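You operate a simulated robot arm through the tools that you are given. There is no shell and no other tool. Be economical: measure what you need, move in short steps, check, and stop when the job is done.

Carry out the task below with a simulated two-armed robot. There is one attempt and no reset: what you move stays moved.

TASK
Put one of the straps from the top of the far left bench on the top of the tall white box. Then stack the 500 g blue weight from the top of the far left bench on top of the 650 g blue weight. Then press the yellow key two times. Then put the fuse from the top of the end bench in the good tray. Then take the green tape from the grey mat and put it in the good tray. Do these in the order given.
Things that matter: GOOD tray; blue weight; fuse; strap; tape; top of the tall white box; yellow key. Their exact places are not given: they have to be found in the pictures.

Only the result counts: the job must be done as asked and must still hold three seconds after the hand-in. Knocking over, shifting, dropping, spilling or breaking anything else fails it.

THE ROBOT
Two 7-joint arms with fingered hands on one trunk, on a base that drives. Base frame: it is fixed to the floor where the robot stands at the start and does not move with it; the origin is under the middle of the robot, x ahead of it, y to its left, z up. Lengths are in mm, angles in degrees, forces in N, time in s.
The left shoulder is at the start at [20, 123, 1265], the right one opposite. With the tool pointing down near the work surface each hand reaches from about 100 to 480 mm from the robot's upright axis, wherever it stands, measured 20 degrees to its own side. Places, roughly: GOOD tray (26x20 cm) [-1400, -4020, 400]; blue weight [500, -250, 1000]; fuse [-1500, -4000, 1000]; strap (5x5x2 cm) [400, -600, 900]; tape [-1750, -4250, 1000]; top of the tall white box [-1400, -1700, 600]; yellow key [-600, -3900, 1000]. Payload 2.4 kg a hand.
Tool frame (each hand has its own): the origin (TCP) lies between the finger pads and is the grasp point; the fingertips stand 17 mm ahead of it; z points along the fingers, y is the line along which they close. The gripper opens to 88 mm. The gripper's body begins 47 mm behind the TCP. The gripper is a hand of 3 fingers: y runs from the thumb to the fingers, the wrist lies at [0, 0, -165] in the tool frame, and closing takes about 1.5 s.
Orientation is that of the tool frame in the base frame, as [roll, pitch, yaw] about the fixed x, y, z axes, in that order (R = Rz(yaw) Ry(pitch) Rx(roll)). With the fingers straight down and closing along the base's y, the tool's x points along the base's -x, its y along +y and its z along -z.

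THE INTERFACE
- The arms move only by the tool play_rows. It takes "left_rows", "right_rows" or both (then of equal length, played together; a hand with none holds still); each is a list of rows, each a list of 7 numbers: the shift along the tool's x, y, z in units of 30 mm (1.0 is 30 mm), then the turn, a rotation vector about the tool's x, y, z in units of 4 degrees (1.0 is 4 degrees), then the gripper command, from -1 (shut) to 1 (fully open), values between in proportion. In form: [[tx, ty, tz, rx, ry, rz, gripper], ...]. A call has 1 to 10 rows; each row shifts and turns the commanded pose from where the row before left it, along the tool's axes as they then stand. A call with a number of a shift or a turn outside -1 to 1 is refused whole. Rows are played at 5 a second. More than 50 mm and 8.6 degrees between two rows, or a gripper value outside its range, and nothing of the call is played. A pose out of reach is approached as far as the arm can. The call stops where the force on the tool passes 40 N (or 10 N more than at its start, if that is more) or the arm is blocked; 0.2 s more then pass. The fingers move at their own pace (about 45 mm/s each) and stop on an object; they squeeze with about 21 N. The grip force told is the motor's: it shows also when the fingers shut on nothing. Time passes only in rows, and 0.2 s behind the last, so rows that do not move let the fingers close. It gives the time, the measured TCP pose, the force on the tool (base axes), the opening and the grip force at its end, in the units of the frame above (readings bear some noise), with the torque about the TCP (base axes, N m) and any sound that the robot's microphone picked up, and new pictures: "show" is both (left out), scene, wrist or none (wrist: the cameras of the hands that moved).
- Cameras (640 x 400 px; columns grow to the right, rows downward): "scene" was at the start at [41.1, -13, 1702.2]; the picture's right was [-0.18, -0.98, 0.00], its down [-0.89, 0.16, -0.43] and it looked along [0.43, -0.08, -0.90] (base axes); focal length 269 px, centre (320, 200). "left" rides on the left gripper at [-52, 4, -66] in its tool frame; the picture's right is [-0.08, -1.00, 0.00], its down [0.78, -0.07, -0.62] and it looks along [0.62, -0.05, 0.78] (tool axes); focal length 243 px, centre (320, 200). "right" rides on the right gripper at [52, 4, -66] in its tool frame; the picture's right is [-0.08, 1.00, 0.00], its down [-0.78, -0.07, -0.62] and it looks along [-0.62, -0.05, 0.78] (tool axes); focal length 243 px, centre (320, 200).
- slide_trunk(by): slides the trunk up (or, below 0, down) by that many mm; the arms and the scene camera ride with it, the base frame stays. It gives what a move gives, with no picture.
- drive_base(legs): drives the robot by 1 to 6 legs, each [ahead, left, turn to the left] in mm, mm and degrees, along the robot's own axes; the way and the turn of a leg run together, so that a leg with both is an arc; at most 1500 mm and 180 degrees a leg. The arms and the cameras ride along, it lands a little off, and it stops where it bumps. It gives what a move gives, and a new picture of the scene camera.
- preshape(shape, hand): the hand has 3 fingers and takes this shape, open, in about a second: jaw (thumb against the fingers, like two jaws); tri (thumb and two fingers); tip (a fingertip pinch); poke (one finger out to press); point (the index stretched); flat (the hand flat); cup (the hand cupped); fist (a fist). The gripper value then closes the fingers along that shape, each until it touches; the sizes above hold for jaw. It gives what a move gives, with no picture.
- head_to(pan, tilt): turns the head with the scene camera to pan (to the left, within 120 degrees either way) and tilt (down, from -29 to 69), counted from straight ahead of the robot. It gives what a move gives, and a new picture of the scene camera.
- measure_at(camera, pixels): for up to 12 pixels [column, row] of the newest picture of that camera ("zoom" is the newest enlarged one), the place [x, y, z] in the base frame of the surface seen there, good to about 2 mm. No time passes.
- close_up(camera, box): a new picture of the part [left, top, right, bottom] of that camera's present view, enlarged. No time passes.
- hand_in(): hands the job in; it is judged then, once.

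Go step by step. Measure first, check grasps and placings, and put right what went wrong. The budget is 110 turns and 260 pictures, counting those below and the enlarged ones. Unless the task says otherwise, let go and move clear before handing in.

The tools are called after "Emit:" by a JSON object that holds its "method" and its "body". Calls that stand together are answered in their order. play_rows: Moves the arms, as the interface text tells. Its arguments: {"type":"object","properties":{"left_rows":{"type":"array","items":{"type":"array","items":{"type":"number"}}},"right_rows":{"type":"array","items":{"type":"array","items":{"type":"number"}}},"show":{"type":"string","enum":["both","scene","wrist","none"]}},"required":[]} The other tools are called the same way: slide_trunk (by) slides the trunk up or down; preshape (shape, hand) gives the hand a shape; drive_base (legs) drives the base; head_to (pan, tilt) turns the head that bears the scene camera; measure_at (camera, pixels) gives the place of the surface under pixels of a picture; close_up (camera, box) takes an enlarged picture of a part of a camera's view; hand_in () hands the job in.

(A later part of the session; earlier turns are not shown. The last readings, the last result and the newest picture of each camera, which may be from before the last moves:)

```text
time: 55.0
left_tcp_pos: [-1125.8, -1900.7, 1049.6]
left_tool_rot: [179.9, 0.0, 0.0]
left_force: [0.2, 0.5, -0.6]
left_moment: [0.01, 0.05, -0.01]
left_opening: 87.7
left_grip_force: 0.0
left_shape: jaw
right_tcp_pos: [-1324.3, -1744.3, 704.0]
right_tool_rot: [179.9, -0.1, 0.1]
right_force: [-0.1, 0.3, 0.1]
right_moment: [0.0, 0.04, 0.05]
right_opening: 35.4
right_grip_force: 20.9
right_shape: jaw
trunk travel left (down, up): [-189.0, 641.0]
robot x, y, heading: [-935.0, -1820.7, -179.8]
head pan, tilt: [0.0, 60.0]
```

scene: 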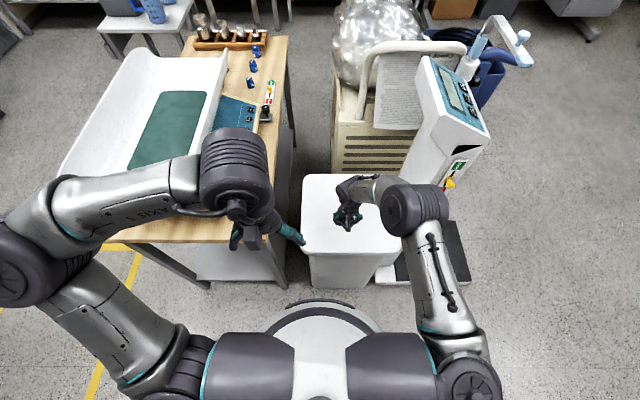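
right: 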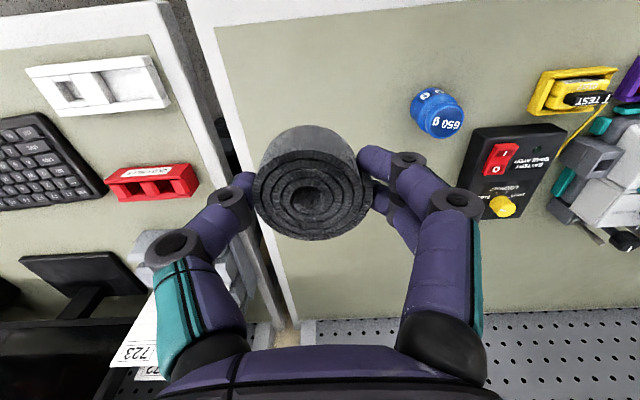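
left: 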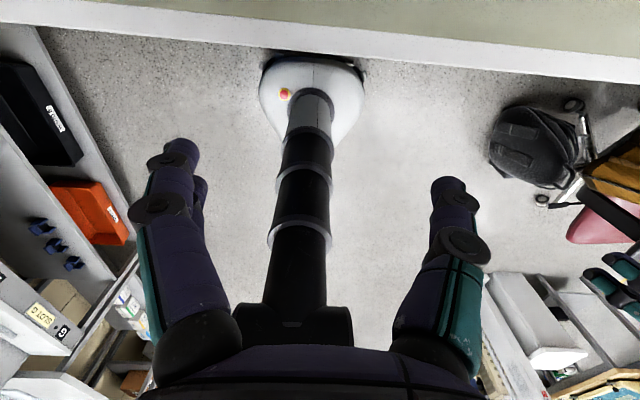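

Emit:
{"method": "play_rows", "body": {"right_rows": [[0, 0, 0.9, 0, 0, 0, -1], [0, 0, 0.9, 0, 0, 0, -1], [0, 0, 0.12, 0, 0, 0, -1], [0, 0, 0, 0, 0, 0, -0.2], [0, 0, 0, 0, 0, 0, 0.3], [0, 0, 0, 0, 0, 0, 0.5], [0, 0, 0, 0, 0, 0, 0.5], [0, 0, 0, 0, 0, 0, 0.5], [0, 0, 0, 0, 0, 0, 0.5]], "show": "wrist"}}

```text
time: 57.0
left_tcp_pos: [-1127.0, -1899.2, 1051.0]
left_tool_rot: [-180.0, 0.0, 0.1]
left_force: [0.9, 0.1, 0.3]
left_moment: [-0.01, -0.03, 0.0]
left_opening: 88.1
left_grip_force: 0.0
left_shape: jaw
right_tcp_pos: [-1325.7, -1746.2, 645.7]
right_tool_rot: [-180.0, 0.0, 0.1]
right_force: [-0.4, 0.5, 0.3]
right_moment: [0.05, 0.01, 0.04]
right_opening: 66.0
right_grip_force: 0.1
right_shape: jaw
trunk travel left (down, up): [-189.0, 641.0]
robot x, y, heading: [-937.1, -1819.1, -179.9]
head pan, tilt: [0.0, 60.0]
```

right: 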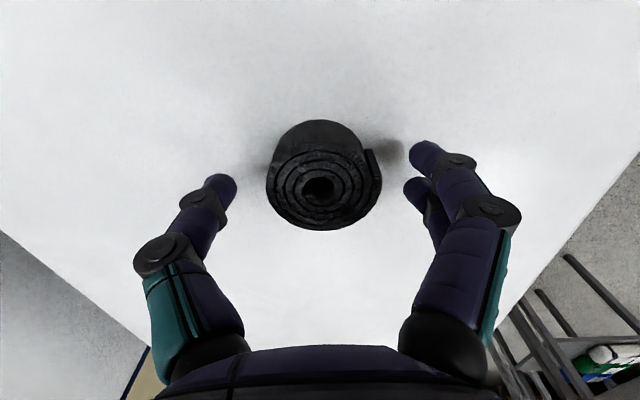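

Strap stands on the box top, released. I raise the hand, retreat, and raise the trunk.

Emit:
{"method": "play_rows", "body": {"right_rows": [[0, 0, -0.8, 0, 0, 0, 0.8], [0, 0, -1, 0, 0, 0, 1], [0, 0, -1, 0, 0, 0, 1], [0, 0, -1, 0, 0, 0, 1], [0, 0, -1, 0, 0, 0, 1], [0.9, 0, -1, 0, 0, 0, 1], [0.9, -0.7, -1, 0, 0, 0, 1], [0.9, -0.8, 0, 0, 0, 0, 1], [0.9, -0.8, 0, 0, 0, 0, 1], [0.9, -0.8, 0, 0, 0, 0, 1]], "show": "none"}}

Emit:
{"method": "slide_trunk", "body": {"by": 290}}

Emit:
{"method": "head_to", "body": {"pan": -5, "tilt": 60}}

```text
time: 59.2
left_tcp_pos: [-1127.6, -1899.0, 1051.2]
left_tool_rot: [180.0, 0.0, 0.1]
left_force: [0.3, -0.9, 0.3]
left_moment: [0.01, 0.01, 0.01]
left_opening: 88.0
left_grip_force: 0.0
left_shape: jaw
right_tcp_pos: [-1186.5, -1651.9, 852.0]
right_tool_rot: [180.0, 0.1, 0.0]
right_force: [-0.3, -0.1, 0.3]
right_moment: [0.02, -0.04, 0.02]
right_opening: 88.0
right_grip_force: 0.1
right_shape: jaw
trunk travel left (down, up): [-189.0, 641.0]
robot x, y, heading: [-936.0, -1822.6, -179.9]
head pan, tilt: [0.0, 60.0]
```

```text
time: 62.1
left_tcp_pos: [-1127.2, -1899.0, 1339.7]
left_tool_rot: [-180.0, 0.0, 0.1]
left_force: [0.3, 0.3, 0.2]
left_moment: [0.01, -0.01, 0.0]
left_opening: 87.7
left_grip_force: 0.1
left_shape: jaw
right_tcp_pos: [-1188.6, -1653.2, 1142.1]
right_tool_rot: [-180.0, 0.0, 0.2]
right_force: [0.0, 0.4, 0.9]
right_moment: [-0.01, 0.0, -0.03]
right_opening: 87.6
right_grip_force: 0.0
right_shape: jaw
trunk travel left (down, up): [-479.0, 351.0]
robot x, y, heading: [-934.8, -1822.6, -179.9]
head pan, tilt: [0.0, 60.0]
```

```text
time: 62.8
left_tcp_pos: [-1125.9, -1898.9, 1340.5]
left_tool_rot: [-180.0, -0.1, 0.1]
left_force: [0.0, -0.4, 1.1]
left_moment: [-0.02, 0.01, -0.03]
left_opening: 87.8
left_grip_force: 0.0
left_shape: jaw
right_tcp_pos: [-1188.2, -1651.9, 1141.4]
right_tool_rot: [-179.9, 0.0, 0.1]
right_force: [0.1, 0.2, 0.1]
right_moment: [0.01, -0.02, 0.04]
right_opening: 87.9
right_grip_force: 0.0
right_shape: jaw
trunk travel left (down, up): [-479.0, 351.0]
robot x, y, heading: [-937.6, -1824.5, -179.8]
head pan, tilt: [-5.0, 60.0]
```

scene: 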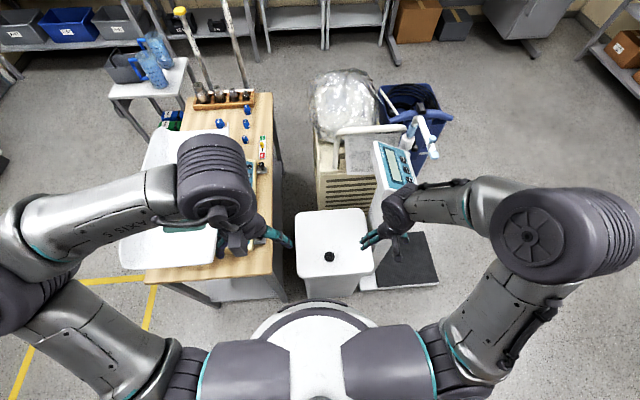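

Strap is on the box (328,257). I drive back toward the bench.

Emit:
{"method": "drive_base", "body": {"legs": [[-236, -1370, 0], [0, 0, 179.8], [640, 90, 0]]}}

Emit:
{"method": "head_to", "body": {"pan": -15, "tilt": 55}}

```text
time: 80.3
left_tcp_pos: [129.4, -265.8, 1340.8]
left_tool_rot: [180.0, 0.0, 179.9]
left_force: [0.0, 0.0, 0.5]
left_moment: [0.01, 0.01, 0.02]
left_opening: 87.8
left_grip_force: 0.0
left_shape: jaw
right_tcp_pos: [190.3, -511.8, 1141.3]
right_tool_rot: [-180.0, 0.0, 179.9]
right_force: [-0.3, 0.6, 0.2]
right_moment: [0.02, 0.02, -0.02]
right_opening: 87.6
right_grip_force: 0.0
right_shape: jaw
trunk travel left (down, up): [-479.0, 351.0]
robot x, y, heading: [-65.3, -341.8, 0.1]
head pan, tilt: [-5.0, 60.0]
```

scene: 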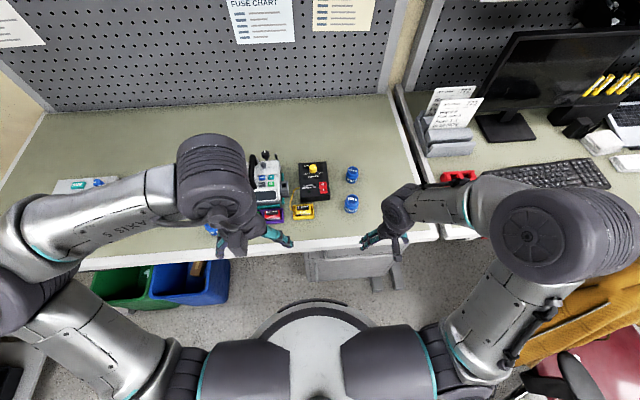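

```text
time: 81.0
left_tcp_pos: [126.8, -266.0, 1341.2]
left_tool_rot: [180.0, 0.0, 179.9]
left_force: [0.6, 0.0, -0.4]
left_moment: [-0.01, -0.02, -0.03]
left_opening: 87.9
left_grip_force: 0.2
left_shape: jaw
right_tcp_pos: [189.0, -512.4, 1141.8]
right_tool_rot: [180.0, 0.0, 180.0]
right_force: [0.1, -0.2, -0.3]
right_moment: [-0.03, -0.01, -0.02]
right_opening: 87.8
right_grip_force: 0.0
right_shape: jaw
trunk travel left (down, up): [-479.0, 351.0]
robot x, y, heading: [-65.1, -344.1, -0.1]
head pan, tilt: [-15.0, 55.0]
```

scene: 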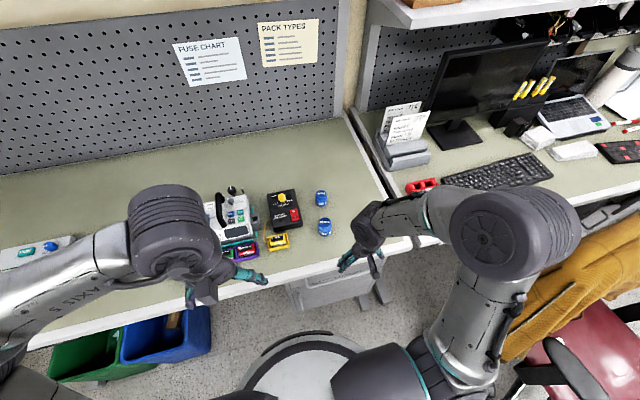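

Both weights in view. I enlarge, measure, and drive forward 125 mm.

Emit:
{"method": "close_up", "body": {"camera": "scene", "box": [260, 170, 360, 250]}}

Emit:
{"method": "drive_base", "body": {"legs": [[125, 0, 0]]}}

Emit:
{"method": "close_up", "body": {"camera": "right", "box": [0, 0, 640, 400]}}

```text
5.00 times, centred on (310, 210) of scene
```

zoom: 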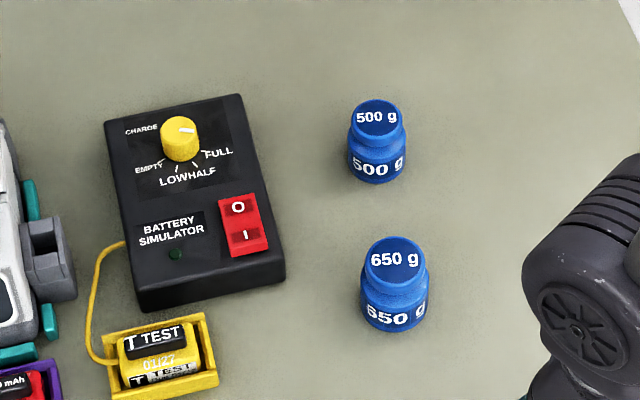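

```text
time: 82.3
left_tcp_pos: [258.2, -266.6, 1341.1]
left_tool_rot: [-180.0, -0.2, 180.0]
left_force: [0.3, 1.1, -0.7]
left_moment: [0.02, 0.02, 0.03]
left_opening: 88.0
left_grip_force: 0.0
left_shape: jaw
right_tcp_pos: [317.2, -512.9, 1140.2]
right_tool_rot: [180.0, -0.1, 179.8]
right_force: [-0.6, 0.3, 0.1]
right_moment: [0.03, 0.01, 0.01]
right_opening: 87.9
right_grip_force: 0.1
right_shape: jaw
trunk travel left (down, up): [-479.0, 351.0]
robot x, y, heading: [64.7, -343.0, 0.1]
head pan, tilt: [-15.0, 55.0]
```

scene: 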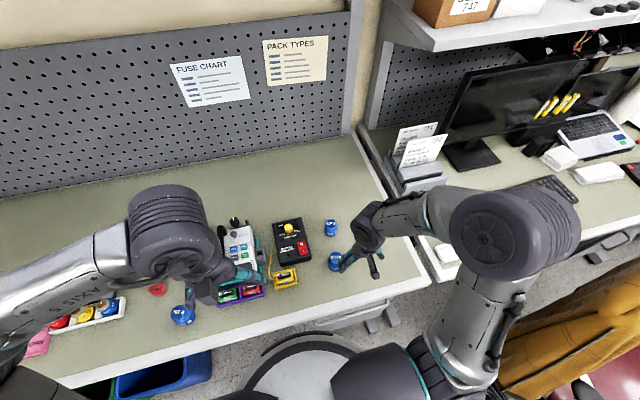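

```text
1.00 times, centred on (320, 200) of right (not enlarged: the box is as wide or as high as the picture)
```

zoom: 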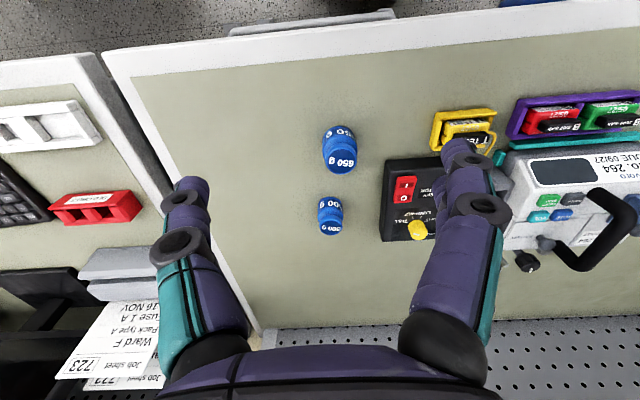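

Emit:
{"method": "close_up", "body": {"camera": "right", "box": [290, 110, 390, 250]}}

```text
2.86 times, centred on (340, 180) of right
```

zoom: 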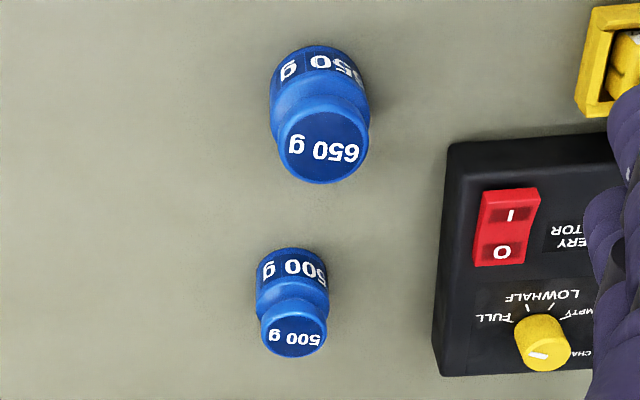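

Emit:
{"method": "measure_at", "body": {"camera": "zoom", "pixels": [[324, 147], [282, 147], [366, 147], [324, 115], [324, 178], [293, 335], [266, 335], [323, 335], [293, 315], [293, 354], [293, 265], [440, 330]]}}

```text
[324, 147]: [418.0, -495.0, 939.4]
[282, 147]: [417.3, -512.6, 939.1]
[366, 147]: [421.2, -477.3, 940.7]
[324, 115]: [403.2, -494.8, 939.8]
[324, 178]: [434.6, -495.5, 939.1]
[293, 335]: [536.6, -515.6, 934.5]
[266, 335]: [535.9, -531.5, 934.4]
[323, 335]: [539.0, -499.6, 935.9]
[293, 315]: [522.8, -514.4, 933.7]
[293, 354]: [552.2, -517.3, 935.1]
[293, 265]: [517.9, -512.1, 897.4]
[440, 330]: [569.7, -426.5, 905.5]
```

500 g at [537,-515.5], top 935; 650 g at [419,-495], top 940. I lower the trunk 120 for reach and move above the 500 g.

Emit:
{"method": "slide_trunk", "body": {"by": -120}}

Emit:
{"method": "play_rows", "body": {"right_rows": [[-0.92, -0.01, 0, 0, 0, 0, 1], [-0.92, -0.01, 0, 0, 0, 0, 1], [-0.92, -0.01, 0, 0, 0, 0, 1], [-0.92, -0.01, 0, 0, 0, 0, 1], [-0.92, -0.01, 0, 0, 0, 0, 1], [-0.92, -0.01, 0, 0, 0, 0, 1], [-0.92, -0.01, 0.5, 0, 0, 0, 1], [-0.92, -0.01, 0.7, 0, 0, 0, 1]], "show": "wrist"}}

```text
time: 83.8
left_tcp_pos: [257.1, -266.5, 1221.9]
left_tool_rot: [-180.0, 0.0, 179.9]
left_force: [-0.1, 0.4, 0.2]
left_moment: [0.01, -0.01, -0.01]
left_opening: 88.1
left_grip_force: 0.1
left_shape: jaw
right_tcp_pos: [316.9, -513.1, 1022.8]
right_tool_rot: [-180.0, -0.1, 179.8]
right_force: [-0.5, -0.3, 0.1]
right_moment: [-0.01, 0.02, -0.04]
right_opening: 87.7
right_grip_force: 0.0
right_shape: jaw
trunk travel left (down, up): [-359.0, 471.0]
robot x, y, heading: [66.2, -345.3, 0.1]
head pan, tilt: [-15.0, 55.0]
```

```text
time: 85.6
left_tcp_pos: [256.6, -265.7, 1221.3]
left_tool_rot: [-180.0, 0.0, 179.8]
left_force: [0.0, -0.5, -1.2]
left_moment: [0.01, 0.02, 0.03]
left_opening: 87.9
left_grip_force: 0.1
left_shape: jaw
right_tcp_pos: [535.8, -516.9, 986.0]
right_tool_rot: [-179.9, -0.2, 179.9]
right_force: [1.0, 0.3, -0.4]
right_moment: [0.0, -0.01, 0.0]
right_opening: 88.0
right_grip_force: 0.0
right_shape: jaw
trunk travel left (down, up): [-359.0, 471.0]
robot x, y, heading: [62.4, -342.7, -0.1]
head pan, tilt: [-15.0, 55.0]
```

right: 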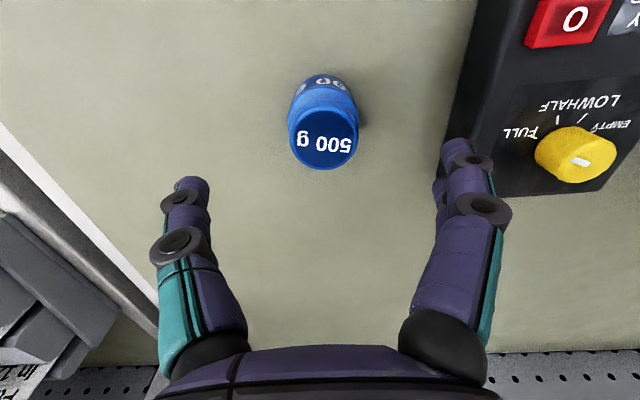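

Emit:
{"method": "play_rows", "body": {"right_rows": [[0, 0.03, 0, 0, 0, 0, 0.45], [-0.03, 0, 0.9, 0, 0, 0, 0.45], [0, 0, 0.9, 0, 0, 0, 0.45], [0, 0, 0.87, 0, 0, 0, 0.45], [0, 0, 0, 0, 0, 0, -1], [0, 0, 0, 0, 0, 0, -1], [0, 0, 0, 0, 0, 0, -1], [0, 0, 0, 0, 0, 0, -1], [0, 0, 0, 0, 0, 0, -1], [0, 0, 0, 0, 0, 0, -1]], "show": "wrist"}}

```text
time: 87.8
left_tcp_pos: [257.6, -267.1, 1221.2]
left_tool_rot: [180.0, 0.0, -180.0]
left_force: [1.0, 1.0, -0.3]
left_moment: [0.01, -0.01, 0.02]
left_opening: 87.9
left_grip_force: 0.2
left_shape: jaw
right_tcp_pos: [536.0, -516.3, 906.3]
right_tool_rot: [-180.0, 0.0, 179.8]
right_force: [-0.5, 0.2, -0.4]
right_moment: [0.0, 0.0, 0.03]
right_opening: 35.3
right_grip_force: 20.5
right_shape: jaw
trunk travel left (down, up): [-359.0, 471.0]
robot x, y, heading: [64.7, -346.8, -0.0]
head pan, tilt: [-15.0, 55.0]
```

right: 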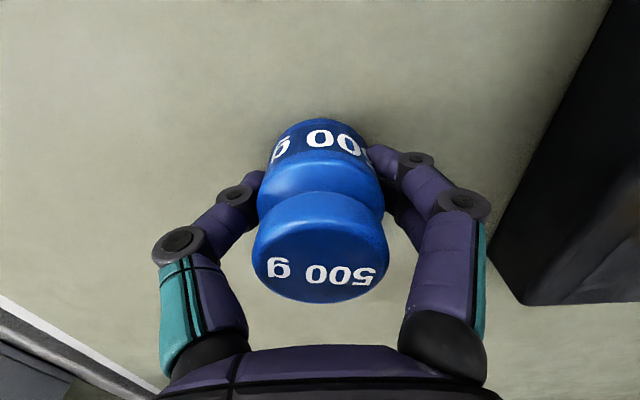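

Firm grip. I lift and move over the 650 g.

Emit:
{"method": "play_rows", "body": {"right_rows": [[0, 0, -1, 0, 0, 0, -1], [0, 0, -1, 0, 0, 0, -1], [0, 0, -1, 0, 0, 0, -1], [1, 0.18, 0, 0, 0, 0, -1], [1, 0.18, 0, 0, 0, 0, -1], [1, 0.18, 0, 0, 0, 0, -1], [0.93, 0.17, 0, 0, 0, 0, -1], [0, 0, 0, 0, 0, 0, -1]], "show": "both"}}

Emit:
{"method": "close_up", "body": {"camera": "right", "box": [220, 60, 420, 260]}}

```text
time: 89.6
left_tcp_pos: [258.2, -267.8, 1219.8]
left_tool_rot: [-180.0, 0.1, 180.0]
left_force: [0.0, -0.4, -0.1]
left_moment: [0.0, 0.03, -0.01]
left_opening: 88.0
left_grip_force: 0.2
left_shape: jaw
right_tcp_pos: [421.2, -492.4, 994.2]
right_tool_rot: [180.0, 0.0, 179.8]
right_force: [0.5, -0.7, -5.1]
right_moment: [-0.02, 0.05, 0.03]
right_opening: 34.5
right_grip_force: 21.0
right_shape: jaw
trunk travel left (down, up): [-359.0, 471.0]
robot x, y, heading: [67.2, -342.5, -0.3]
head pan, tilt: [-15.0, 55.0]
```

scene: 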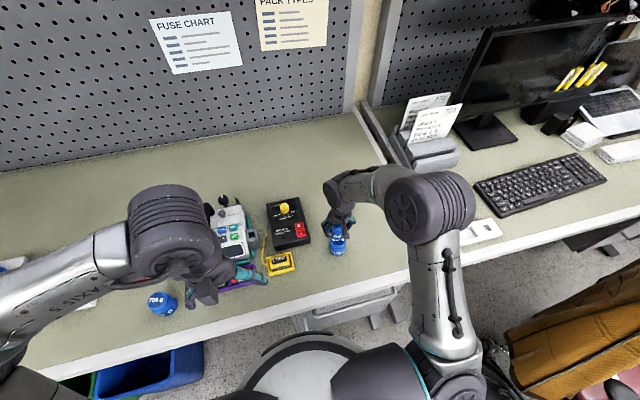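
right: 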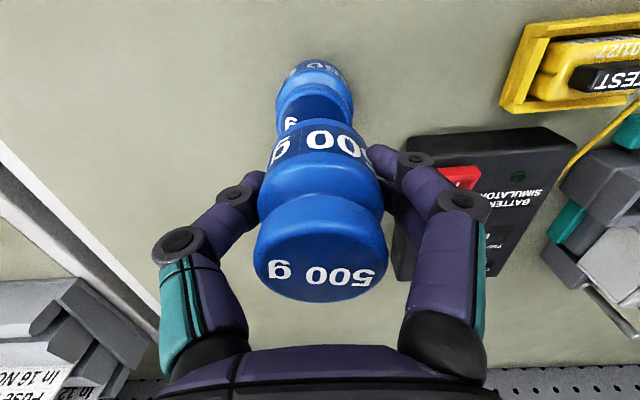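

```text
2.00 times, centred on (320, 160) of right
```

zoom: 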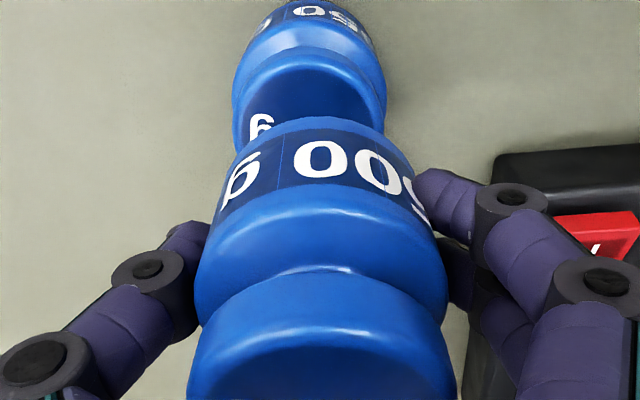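

Emit:
{"method": "measure_at", "body": {"camera": "zoom", "pixels": [[245, 85], [378, 85], [310, 58], [312, 90], [222, 195], [405, 180], [200, 300], [443, 300], [320, 160]]}}

Emit:
{"method": "play_rows", "body": {"right_rows": [[0, 0, 0, 0, 0, 0, -1]], "show": "none"}}

```text
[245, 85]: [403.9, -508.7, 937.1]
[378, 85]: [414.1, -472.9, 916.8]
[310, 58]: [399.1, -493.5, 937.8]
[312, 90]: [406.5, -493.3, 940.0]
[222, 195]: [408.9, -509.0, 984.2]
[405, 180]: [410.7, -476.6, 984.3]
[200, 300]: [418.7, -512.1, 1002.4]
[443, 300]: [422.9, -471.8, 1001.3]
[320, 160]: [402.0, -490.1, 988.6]
```

```text
time: 90.0
left_tcp_pos: [257.0, -266.3, 1221.1]
left_tool_rot: [179.9, 0.0, 179.9]
left_force: [-0.1, 0.2, 0.0]
left_moment: [-0.01, -0.02, 0.0]
left_opening: 87.9
left_grip_force: 0.0
left_shape: jaw
right_tcp_pos: [421.8, -493.1, 994.7]
right_tool_rot: [-179.9, 0.0, 179.7]
right_force: [0.3, -0.2, -4.9]
right_moment: [0.01, 0.0, -0.03]
right_opening: 34.8
right_grip_force: 21.3
right_shape: jaw
trunk travel left (down, up): [-359.0, 471.0]
robot x, y, heading: [63.9, -344.0, -0.0]
head pan, tilt: [-15.0, 55.0]
```

Centre offset is about 2 mm; I correct and lower 28 mm.

Emit:
{"method": "play_rows", "body": {"right_rows": [[0.08, -0.07, 0, 0, 0, 0, -1], [0, 0, 0.4, 0, 0, 0, -1], [0, 0, 0.4, 0, 0, 0, -1], [0, 0, 0.13, 0, 0, 0, -1], [0, 0, 0, 0, 0, 0, -1]], "show": "wrist"}}

```text
time: 91.2
left_tcp_pos: [257.2, -266.7, 1219.9]
left_tool_rot: [179.9, 0.0, 179.8]
left_force: [-0.7, -0.4, 0.8]
left_moment: [-0.03, -0.02, 0.0]
left_opening: 88.0
left_grip_force: 0.1
left_shape: jaw
right_tcp_pos: [417.3, -497.2, 966.5]
right_tool_rot: [-179.9, 0.1, 179.7]
right_force: [0.2, -0.2, -4.6]
right_moment: [0.01, 0.02, 0.0]
right_opening: 34.6
right_grip_force: 20.7
right_shape: jaw
trunk travel left (down, up): [-359.0, 471.0]
robot x, y, heading: [64.7, -346.6, -0.2]
head pan, tilt: [-15.0, 55.0]
```

right: 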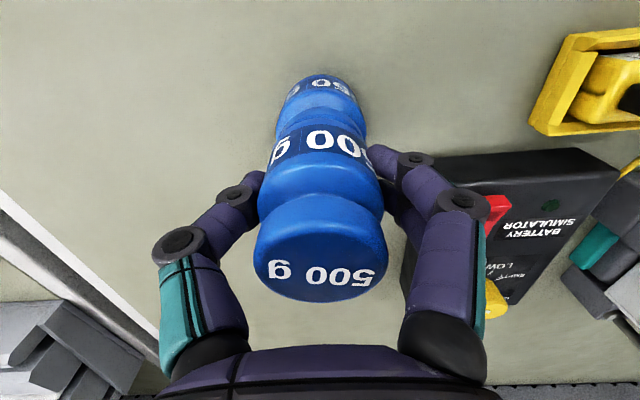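

Weight still hangs (-4.6 N). I lower in 1 mm steps.

Emit:
{"method": "play_rows", "body": {"right_rows": [[0, 0, 0.03, 0, 0, 0, -1], [0, 0, 0.03, 0, 0, 0, -1], [0, 0, 0, 0, 0, 0, -1]], "show": "none"}}

Emit:
{"method": "close_up", "body": {"camera": "right", "box": [240, 50, 400, 210]}}

Emit:
{"method": "close_up", "body": {"camera": "scene", "box": [290, 190, 390, 270]}}

```text
time: 92.0
left_tcp_pos: [257.6, -267.5, 1220.1]
left_tool_rot: [-179.9, 0.0, 179.9]
left_force: [0.4, -0.3, 0.5]
left_moment: [-0.02, -0.02, 0.0]
left_opening: 88.0
left_grip_force: 0.0
left_shape: jaw
right_tcp_pos: [416.7, -496.3, 966.0]
right_tool_rot: [-179.9, 0.0, 179.8]
right_force: [0.6, 0.5, -4.4]
right_moment: [0.01, -0.02, 0.01]
right_opening: 34.7
right_grip_force: 20.9
right_shape: jaw
trunk travel left (down, up): [-359.0, 471.0]
robot x, y, heading: [63.2, -346.1, -0.3]
head pan, tilt: [-15.0, 55.0]
```

```text
2.50 times, centred on (320, 130) of right
```

zoom: 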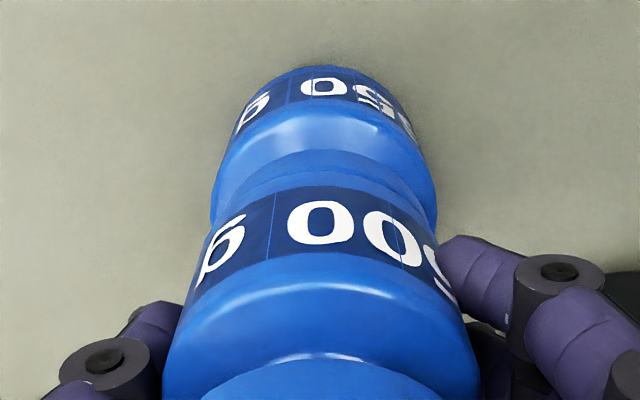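

```text
5.00 times, centred on (340, 230) of scene
```

zoom: 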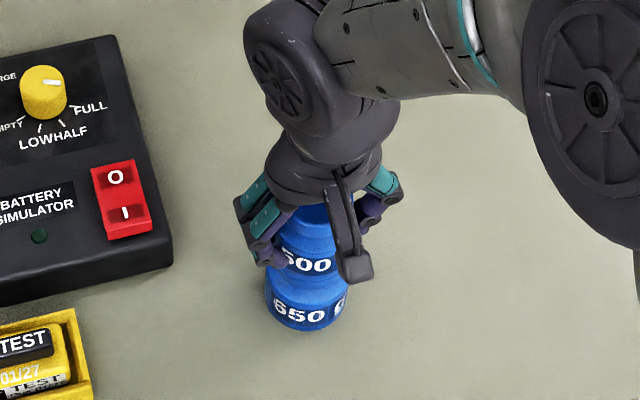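

Emit:
{"method": "play_rows", "body": {"right_rows": [[0, 0, 0.04, 0, 0, 0, -1], [0, 0, 0, 0, 0, 0, -1]], "show": "none"}}

Emit:
{"method": "play_rows", "body": {"right_rows": [[0, 0, 0.04, 0, 0, 0, -1], [0, 0, 0, 0, 0, 0, -1]], "show": "none"}}

```text
time: 92.6
left_tcp_pos: [257.0, -265.8, 1221.0]
left_tool_rot: [180.0, 0.0, 179.9]
left_force: [0.3, 0.6, -0.1]
left_moment: [-0.03, 0.04, -0.03]
left_opening: 87.9
left_grip_force: 0.1
left_shape: jaw
right_tcp_pos: [416.8, -496.3, 965.1]
right_tool_rot: [179.9, 0.0, 179.9]
right_force: [-0.7, -0.7, 0.5]
right_moment: [0.03, 0.02, 0.03]
right_opening: 34.7
right_grip_force: 21.4
right_shape: jaw
trunk travel left (down, up): [-359.0, 471.0]
robot x, y, heading: [63.7, -345.5, -0.4]
head pan, tilt: [-15.0, 55.0]
```

```text
time: 93.2
left_tcp_pos: [255.5, -265.4, 1221.0]
left_tool_rot: [-179.9, 0.0, 179.9]
left_force: [0.6, -0.1, -0.2]
left_moment: [0.05, 0.03, -0.03]
left_opening: 87.8
left_grip_force: 0.1
left_shape: jaw
right_tcp_pos: [417.4, -496.5, 964.3]
right_tool_rot: [-179.9, 0.1, 179.8]
right_force: [-1.8, -0.4, 7.2]
right_moment: [0.04, 0.02, 0.01]
right_opening: 34.8
right_grip_force: 20.9
right_shape: jaw
trunk travel left (down, up): [-359.0, 471.0]
robot x, y, heading: [63.6, -342.0, -0.2]
head pan, tilt: [-15.0, 55.0]
```

Contact (7 N). I release and rise straight up.

Emit:
{"method": "play_rows", "body": {"right_rows": [[0, 0, -0.03, 0, 0, 0, -1], [0, 0, 0, 0, 0, 0, -0.1], [0, 0, 0, 0, 0, 0, 0.1], [0, 0, 0, 0, 0, 0, 0.3], [0, 0, 0, 0, 0, 0, 0.5], [0, 0, 0, 0, 0, 0, 0.5], [0, 0, 0, 0, 0, 0, 0.5], [0, 0, -0.6, 0, 0, 0, 0.5], [0, 0, -1, 0, 0, 0, 0.5], [0, 0, -1, 0, 0, 0, 0.5]], "show": "both"}}

Emit:
{"method": "close_up", "body": {"camera": "scene", "box": [290, 190, 390, 270]}}

```text
time: 95.4
left_tcp_pos: [256.3, -267.9, 1221.0]
left_tool_rot: [180.0, 0.0, 180.0]
left_force: [0.0, 0.7, 0.9]
left_moment: [0.02, 0.0, 0.01]
left_opening: 88.0
left_grip_force: 0.0
left_shape: jaw
right_tcp_pos: [416.0, -498.6, 1042.5]
right_tool_rot: [-179.9, 0.0, 179.9]
right_force: [-0.4, 0.0, -0.2]
right_moment: [-0.03, -0.02, 0.0]
right_opening: 65.8
right_grip_force: 0.1
right_shape: jaw
trunk travel left (down, up): [-359.0, 471.0]
robot x, y, heading: [67.5, -344.1, -0.1]
head pan, tilt: [-15.0, 55.0]
```

scene: 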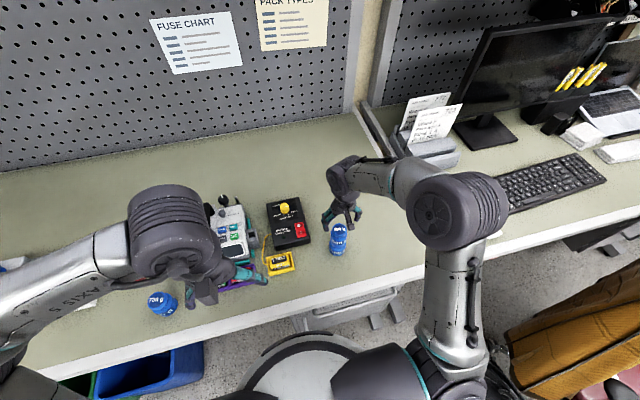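
right: 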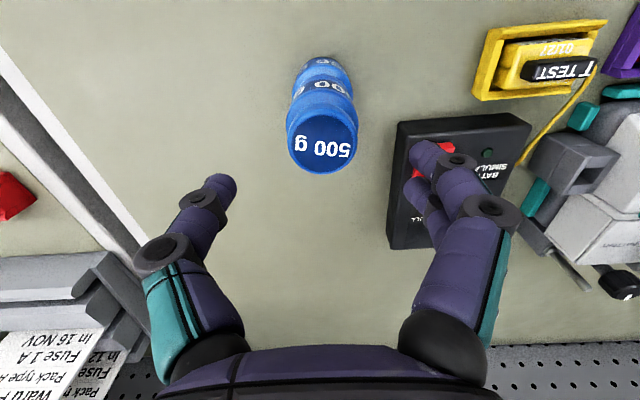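

```text
5.00 times, centred on (340, 230) of scene
```

zoom: 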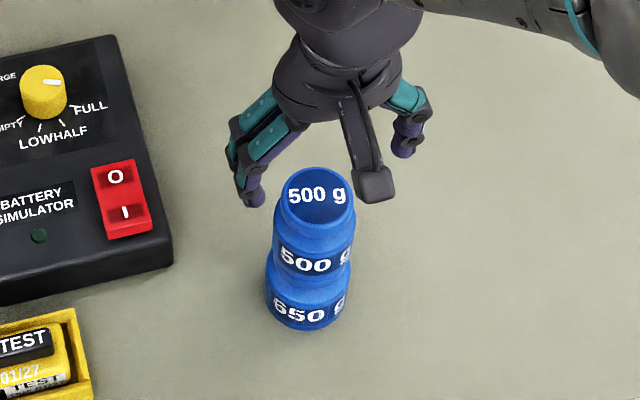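

Stack is good. I raise, tuck the arm, back off, and turn toward the end bench.

Emit:
{"method": "play_rows", "body": {"right_rows": [[0, 0, -1, 0, 0, 0, 0.5], [0, 0, -1, 0, 0, 0, 0.5], [0, 0, -1, 0, 0, 0, 0.5], [1, 0, 0, 0, 0, 0, 1], [1, 0, 0, 0, 0, 0, 1], [1, 0, 0, 0, 0, 0, 1], [1, 0, 0, 0, 0, 0, 1]], "show": "none"}}

Emit:
{"method": "slide_trunk", "body": {"by": 120}}

Emit:
{"method": "drive_base", "body": {"legs": [[-750, -50, 0], [0, 0, -90]]}}

Emit:
{"method": "head_to", "body": {"pan": 0, "tilt": 30}}

```text
time: 97.0
left_tcp_pos: [255.5, -266.6, 1219.9]
left_tool_rot: [-180.0, 0.0, 179.8]
left_force: [0.5, 0.9, 1.0]
left_moment: [0.06, -0.03, -0.02]
left_opening: 87.8
left_grip_force: 0.1
left_shape: jaw
right_tcp_pos: [297.9, -495.8, 1131.0]
right_tool_rot: [180.0, 0.1, 179.8]
right_force: [-0.1, 0.3, 0.1]
right_moment: [0.01, 0.01, -0.03]
right_opening: 88.0
right_grip_force: 0.1
right_shape: jaw
trunk travel left (down, up): [-359.0, 471.0]
robot x, y, heading: [68.6, -345.6, -0.3]
head pan, tilt: [-15.0, 55.0]
```

```text
time: 98.5
left_tcp_pos: [257.4, -267.0, 1341.3]
left_tool_rot: [-180.0, 0.0, 179.9]
left_force: [-1.0, 0.3, 0.0]
left_moment: [-0.03, -0.02, -0.02]
left_opening: 88.0
left_grip_force: 0.0
left_shape: jaw
right_tcp_pos: [298.5, -495.4, 1252.4]
right_tool_rot: [-179.9, 0.0, 179.9]
right_force: [-0.4, -0.3, 0.0]
right_moment: [0.01, 0.01, 0.02]
right_opening: 88.2
right_grip_force: 0.1
right_shape: jaw
trunk travel left (down, up): [-479.0, 351.0]
robot x, y, heading: [66.3, -344.6, -0.2]
head pan, tilt: [-15.0, 55.0]
```

```text
time: 106.6
left_tcp_pos: [-633.7, -585.3, 1341.2]
left_tool_rot: [-180.0, -0.1, 88.4]
left_force: [0.2, 0.5, -0.5]
left_moment: [-0.01, -0.01, 0.01]
left_opening: 87.9
left_grip_force: 0.0
left_shape: jaw
right_tcp_pos: [-863.0, -622.0, 1251.1]
right_tool_rot: [180.0, 0.0, 88.3]
right_force: [0.1, 0.1, 0.3]
right_moment: [0.0, 0.02, 0.01]
right_opening: 88.0
right_grip_force: 0.1
right_shape: jaw
trunk travel left (down, up): [-479.0, 351.0]
robot x, y, heading: [-705.5, -394.6, -91.6]
head pan, tilt: [-15.0, 55.0]
```

scene: 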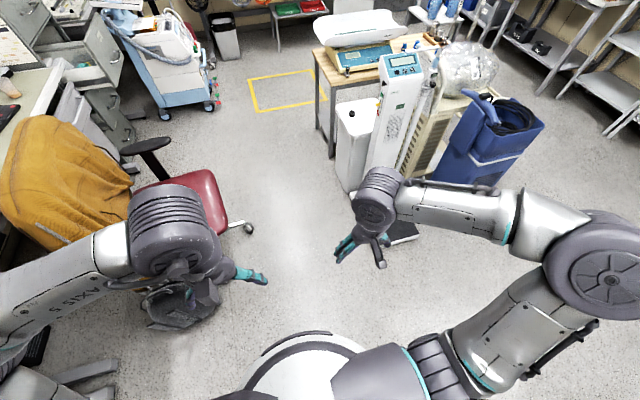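

```text
time: 107.5
left_tcp_pos: [-635.0, -586.1, 1340.3]
left_tool_rot: [180.0, 0.0, 88.4]
left_force: [-0.3, 0.6, 0.4]
left_moment: [0.02, 0.02, 0.03]
left_opening: 88.0
left_grip_force: 0.0
left_shape: jaw
right_tcp_pos: [-863.5, -623.0, 1252.1]
right_tool_rot: [179.9, 0.0, 88.4]
right_force: [0.3, 0.3, 0.5]
right_moment: [0.02, -0.03, 0.01]
right_opening: 88.0
right_grip_force: 0.0
right_shape: jaw
trunk travel left (down, up): [-479.0, 351.0]
robot x, y, heading: [-705.7, -390.0, -91.6]
head pan, tilt: [0.0, 30.0]
```

scene: 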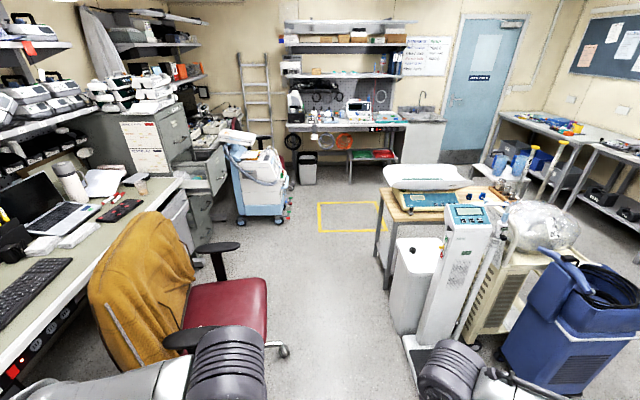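

Emit:
{"method": "measure_at", "body": {"camera": "scene", "pixels": [[283, 215], [278, 352], [265, 290], [380, 250], [410, 340], [345, 140], [310, 180], [345, 165], [373, 155], [350, 175], [300, 133], [400, 125]]}}

Emit:
{"method": "close_up", "body": {"camera": "scene", "box": [270, 80, 430, 190]}}

```text
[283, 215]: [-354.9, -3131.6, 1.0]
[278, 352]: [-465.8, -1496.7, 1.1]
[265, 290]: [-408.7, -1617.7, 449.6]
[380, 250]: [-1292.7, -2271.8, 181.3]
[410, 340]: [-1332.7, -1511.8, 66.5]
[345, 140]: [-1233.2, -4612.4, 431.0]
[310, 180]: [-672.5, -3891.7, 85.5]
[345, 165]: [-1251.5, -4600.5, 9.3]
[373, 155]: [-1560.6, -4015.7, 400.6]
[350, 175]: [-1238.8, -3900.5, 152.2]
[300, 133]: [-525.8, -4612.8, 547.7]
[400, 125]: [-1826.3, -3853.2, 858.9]
```

```text
3.64 times, centred on (350, 135) of scene
```

zoom: 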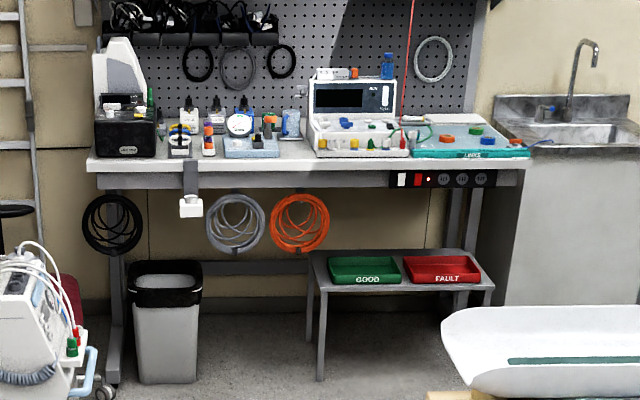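

The good tray is the green one on the stool under the end bench; passage between chair (x>-466) and scale is free. I drive to about (-700,-3250).

Emit:
{"method": "drive_base", "body": {"legs": [[1454, -84, 0], [1404, 170, 0], [0, 0, 1.6]]}}

Emit:
{"method": "head_to", "body": {"pan": -20, "tilt": 35}}

```text
time: 121.4
left_tcp_pos: [-599.8, -3415.7, 1339.9]
left_tool_rot: [-179.9, 0.1, 89.6]
left_force: [0.9, 0.3, -0.9]
left_moment: [0.0, -0.02, -0.01]
left_opening: 88.1
left_grip_force: 0.0
left_shape: jaw
right_tcp_pos: [-829.0, -3455.9, 1251.9]
right_tool_rot: [-180.0, -0.1, 89.6]
right_force: [1.2, 0.8, -0.2]
right_moment: [0.01, -0.02, 0.0]
right_opening: 87.9
right_grip_force: 0.1
right_shape: jaw
trunk travel left (down, up): [-479.0, 351.0]
robot x, y, heading: [-675.3, -3224.1, -90.7]
head pan, tilt: [0.0, 30.0]
stopped in leg 3: the robot was blocked; the commanded pose is now the measured one
```

scene: 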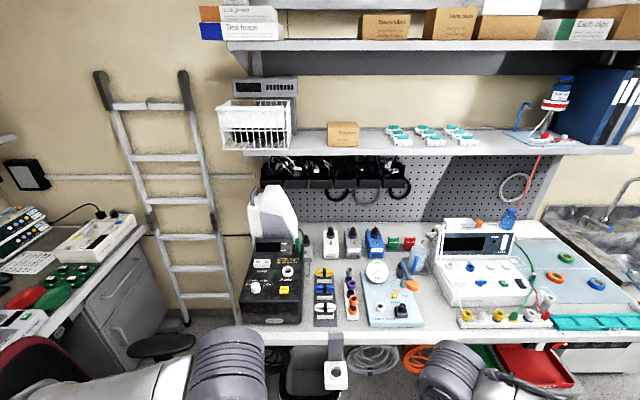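

```text
time: 122.3
left_tcp_pos: [-600.4, -3416.5, 1340.4]
left_tool_rot: [-179.9, 0.0, 89.5]
left_force: [-0.3, -1.1, -0.5]
left_moment: [0.01, -0.01, -0.01]
left_opening: 87.7
left_grip_force: 0.0
left_shape: jaw
right_tcp_pos: [-830.1, -3457.3, 1251.9]
right_tool_rot: [180.0, 0.0, 89.3]
right_force: [0.0, 0.0, -0.1]
right_moment: [0.0, -0.01, -0.02]
right_opening: 88.1
right_grip_force: 0.0
right_shape: jaw
trunk travel left (down, up): [-479.0, 351.0]
robot x, y, heading: [-675.9, -3226.0, -90.6]
head pan, tilt: [-20.0, 35.0]
```

scene: 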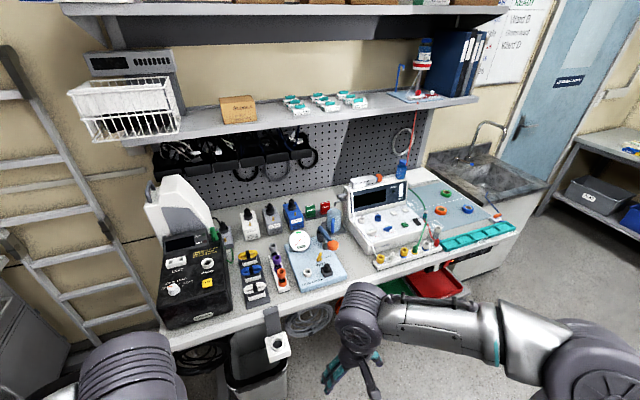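

The turn was blocked; something at the robot's left, likely the blue cart. I look left.

Emit:
{"method": "head_to", "body": {"pan": 75, "tilt": 55}}

Emit:
{"method": "head_to", "body": {"pan": -10, "tilt": 50}}

```text
time: 124.0
left_tcp_pos: [-599.9, -3417.3, 1338.5]
left_tool_rot: [180.0, 0.1, 89.5]
left_force: [0.1, 0.8, -0.3]
left_moment: [0.0, 0.0, -0.01]
left_opening: 87.8
left_grip_force: 0.0
left_shape: jaw
right_tcp_pos: [-828.5, -3456.9, 1251.5]
right_tool_rot: [-179.9, -0.1, 89.4]
right_force: [-0.5, 0.5, 0.2]
right_moment: [0.01, 0.01, 0.0]
right_opening: 88.1
right_grip_force: 0.0
right_shape: jaw
trunk travel left (down, up): [-479.0, 351.0]
robot x, y, heading: [-676.5, -3222.6, -90.7]
head pan, tilt: [75.0, 55.0]
```

scene: 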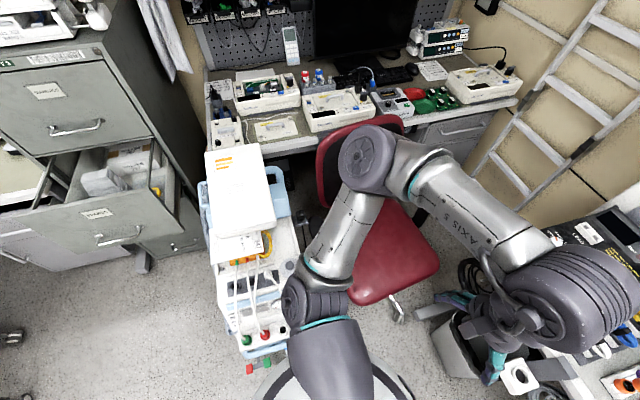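

```text
time: 125.6
left_tcp_pos: [-600.0, -3415.9, 1341.6]
left_tool_rot: [180.0, 0.0, 89.5]
left_force: [-0.9, 0.0, -0.7]
left_moment: [-0.04, 0.02, -0.05]
left_opening: 87.7
left_grip_force: 0.1
left_shape: jaw
right_tcp_pos: [-829.2, -3456.1, 1251.3]
right_tool_rot: [180.0, 0.0, 89.4]
right_force: [0.4, 0.0, -0.1]
right_moment: [-0.02, -0.03, 0.02]
right_opening: 87.7
right_grip_force: 0.1
right_shape: jaw
trunk travel left (down, up): [-479.0, 351.0]
robot x, y, heading: [-672.6, -3224.4, -90.8]
head pan, tilt: [-10.0, 50.0]
```

scene: 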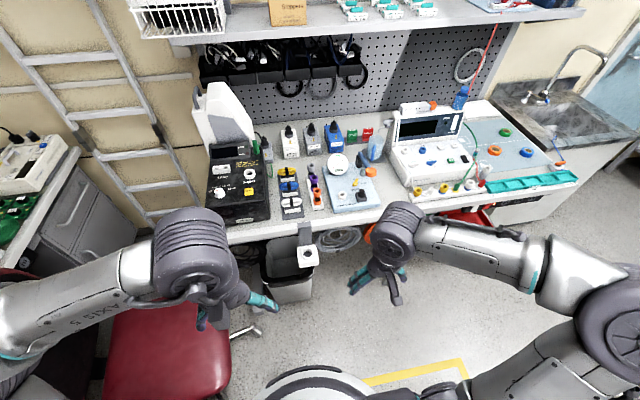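

I move the base 120 mm right, away from the cart, then zoom on the black device with the yellow key near (250,190).

Emit:
{"method": "drive_base", "body": {"legs": [[0, -130, 0]]}}

Emit:
{"method": "close_up", "body": {"camera": "scene", "box": [170, 90, 410, 250]}}

Emit:
{"method": "close_up", "body": {"camera": "scene", "box": [380, 90, 600, 240]}}

```text
time: 126.8
left_tcp_pos: [-730.1, -3414.9, 1341.3]
left_tool_rot: [-179.9, 0.0, 89.3]
left_force: [0.0, 0.2, 0.2]
left_moment: [0.02, 0.0, 0.03]
left_opening: 88.0
left_grip_force: 0.0
left_shape: jaw
right_tcp_pos: [-959.9, -3455.5, 1251.3]
right_tool_rot: [179.9, 0.0, 89.4]
right_force: [-1.1, -0.7, 0.7]
right_moment: [-0.03, -0.01, 0.03]
right_opening: 88.0
right_grip_force: 0.1
right_shape: jaw
trunk travel left (down, up): [-479.0, 351.0]
robot x, y, heading: [-804.0, -3222.4, -90.8]
head pan, tilt: [-10.0, 50.0]
```

scene: 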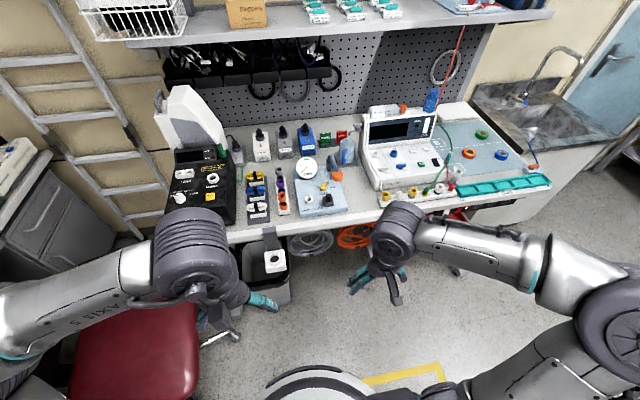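

```text
2.50 times, centred on (290, 170) of scene
```

zoom: 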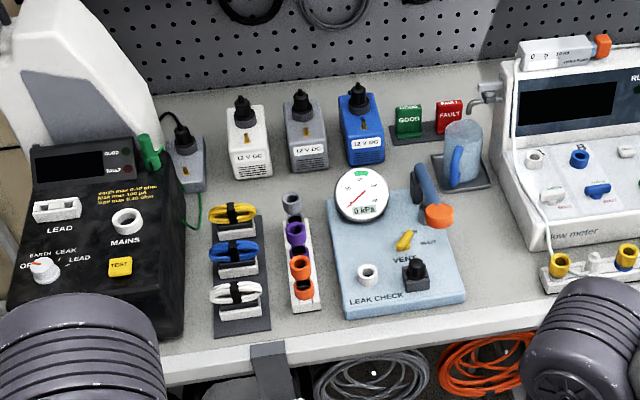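

```text
2.67 times, centred on (490, 165) of scene
```

zoom: 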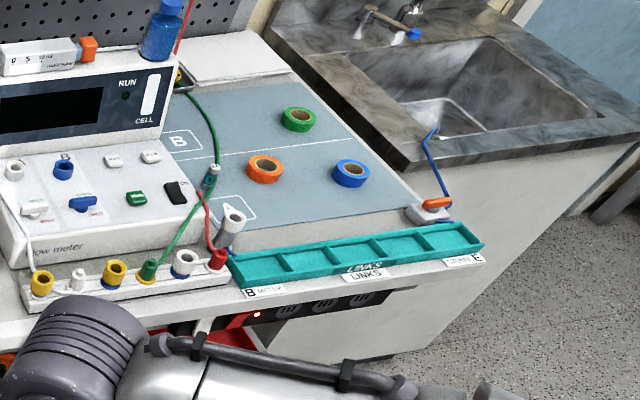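

The yellow TEST key is at (210,196). I measure it, the fuse region, and tapes.

Emit:
{"method": "measure_at", "body": {"camera": "scene", "pixels": [[210, 196], [206, 197], [214, 195], [210, 205], [215, 165], [247, 175], [300, 222], [481, 134], [469, 154], [500, 155], [457, 173], [398, 192]]}}

Emit:
{"method": "close_up", "body": {"camera": "scene", "box": [430, 130, 510, 200]}}

Emit:
{"method": "close_up", "body": {"camera": "scene", "box": [160, 130, 250, 210]}}

```text
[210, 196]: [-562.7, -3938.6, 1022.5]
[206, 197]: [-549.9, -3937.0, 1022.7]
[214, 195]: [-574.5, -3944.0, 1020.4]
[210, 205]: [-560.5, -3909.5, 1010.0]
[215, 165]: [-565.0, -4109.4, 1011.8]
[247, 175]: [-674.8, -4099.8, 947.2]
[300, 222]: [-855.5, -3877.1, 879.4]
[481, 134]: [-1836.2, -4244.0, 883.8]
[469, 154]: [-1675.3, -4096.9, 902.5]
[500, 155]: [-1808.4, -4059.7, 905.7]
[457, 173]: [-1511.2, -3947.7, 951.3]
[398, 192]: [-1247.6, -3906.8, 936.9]
```

```text
5.71 times, centred on (470, 165) of scene
```

zoom: 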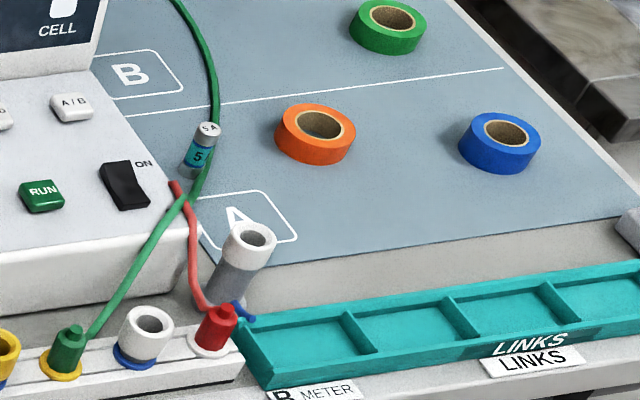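

```text
5.00 times, centred on (205, 170) of scene
```

zoom: 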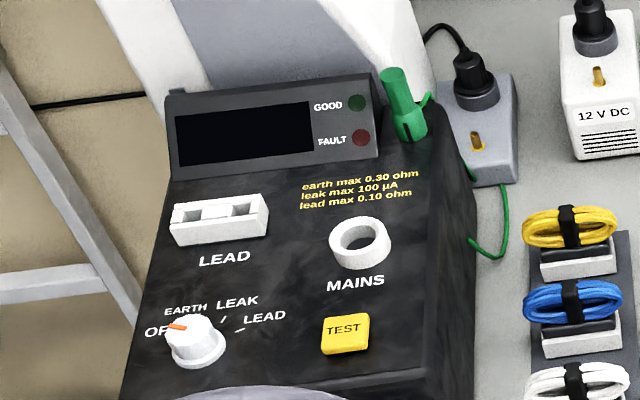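

The TEST key is at [-562,-3940,1022]; the small "5A" fuse stands near (450,155). I measure the floor obstacles (chair, bin) before approaching.

Emit:
{"method": "measure_at", "body": {"camera": "scene", "pixels": [[195, 340], [190, 310], [110, 390], [235, 335], [225, 325], [285, 295], [270, 245], [300, 240], [240, 232], [130, 290]]}}

Emit:
{"method": "head_to", "body": {"pan": 50, "tilt": 60}}

```text
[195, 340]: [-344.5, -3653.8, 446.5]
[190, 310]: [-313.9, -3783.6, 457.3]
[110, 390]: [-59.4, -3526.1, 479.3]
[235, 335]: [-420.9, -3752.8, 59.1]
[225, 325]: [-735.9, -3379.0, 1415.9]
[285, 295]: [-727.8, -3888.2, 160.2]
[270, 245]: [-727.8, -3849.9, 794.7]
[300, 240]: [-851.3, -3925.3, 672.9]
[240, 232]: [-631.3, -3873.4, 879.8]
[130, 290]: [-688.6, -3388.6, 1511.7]
```

```text
time: 128.1
left_tcp_pos: [-729.3, -3414.9, 1340.9]
left_tool_rot: [179.9, 0.0, 89.4]
left_force: [0.1, 0.9, -0.3]
left_moment: [0.0, -0.01, -0.01]
left_opening: 87.7
left_grip_force: 0.0
left_shape: jaw
right_tcp_pos: [-960.3, -3456.1, 1251.4]
right_tool_rot: [179.9, 0.0, 89.4]
right_force: [0.3, 0.9, 1.0]
right_moment: [0.01, -0.04, -0.02]
right_opening: 87.8
right_grip_force: 0.0
right_shape: jaw
trunk travel left (down, up): [-479.0, 351.0]
robot x, y, heading: [-804.6, -3222.6, -90.5]
head pan, tilt: [50.0, 60.0]
```

scene: 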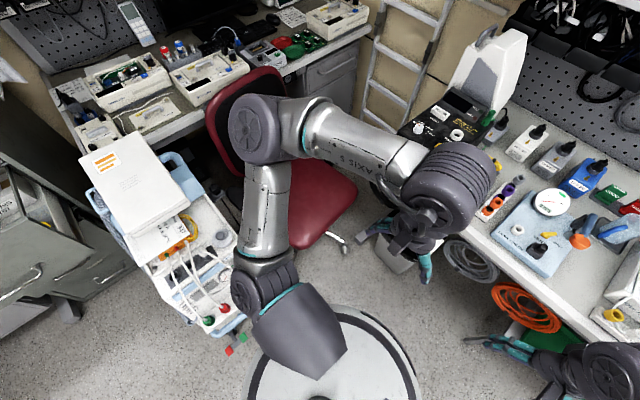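

Emit:
{"method": "measure_at", "body": {"camera": "scene", "pixels": [[245, 130], [240, 140], [140, 180], [260, 80], [230, 110], [230, 350], [245, 310], [345, 250], [330, 180], [285, 225]]}}

```text
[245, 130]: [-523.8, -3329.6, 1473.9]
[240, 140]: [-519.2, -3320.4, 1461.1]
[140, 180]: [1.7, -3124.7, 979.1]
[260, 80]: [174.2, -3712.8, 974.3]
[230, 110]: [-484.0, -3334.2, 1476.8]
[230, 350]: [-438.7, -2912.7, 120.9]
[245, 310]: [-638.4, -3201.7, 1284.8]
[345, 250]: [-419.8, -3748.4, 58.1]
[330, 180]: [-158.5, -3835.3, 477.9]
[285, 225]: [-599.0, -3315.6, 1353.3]
```

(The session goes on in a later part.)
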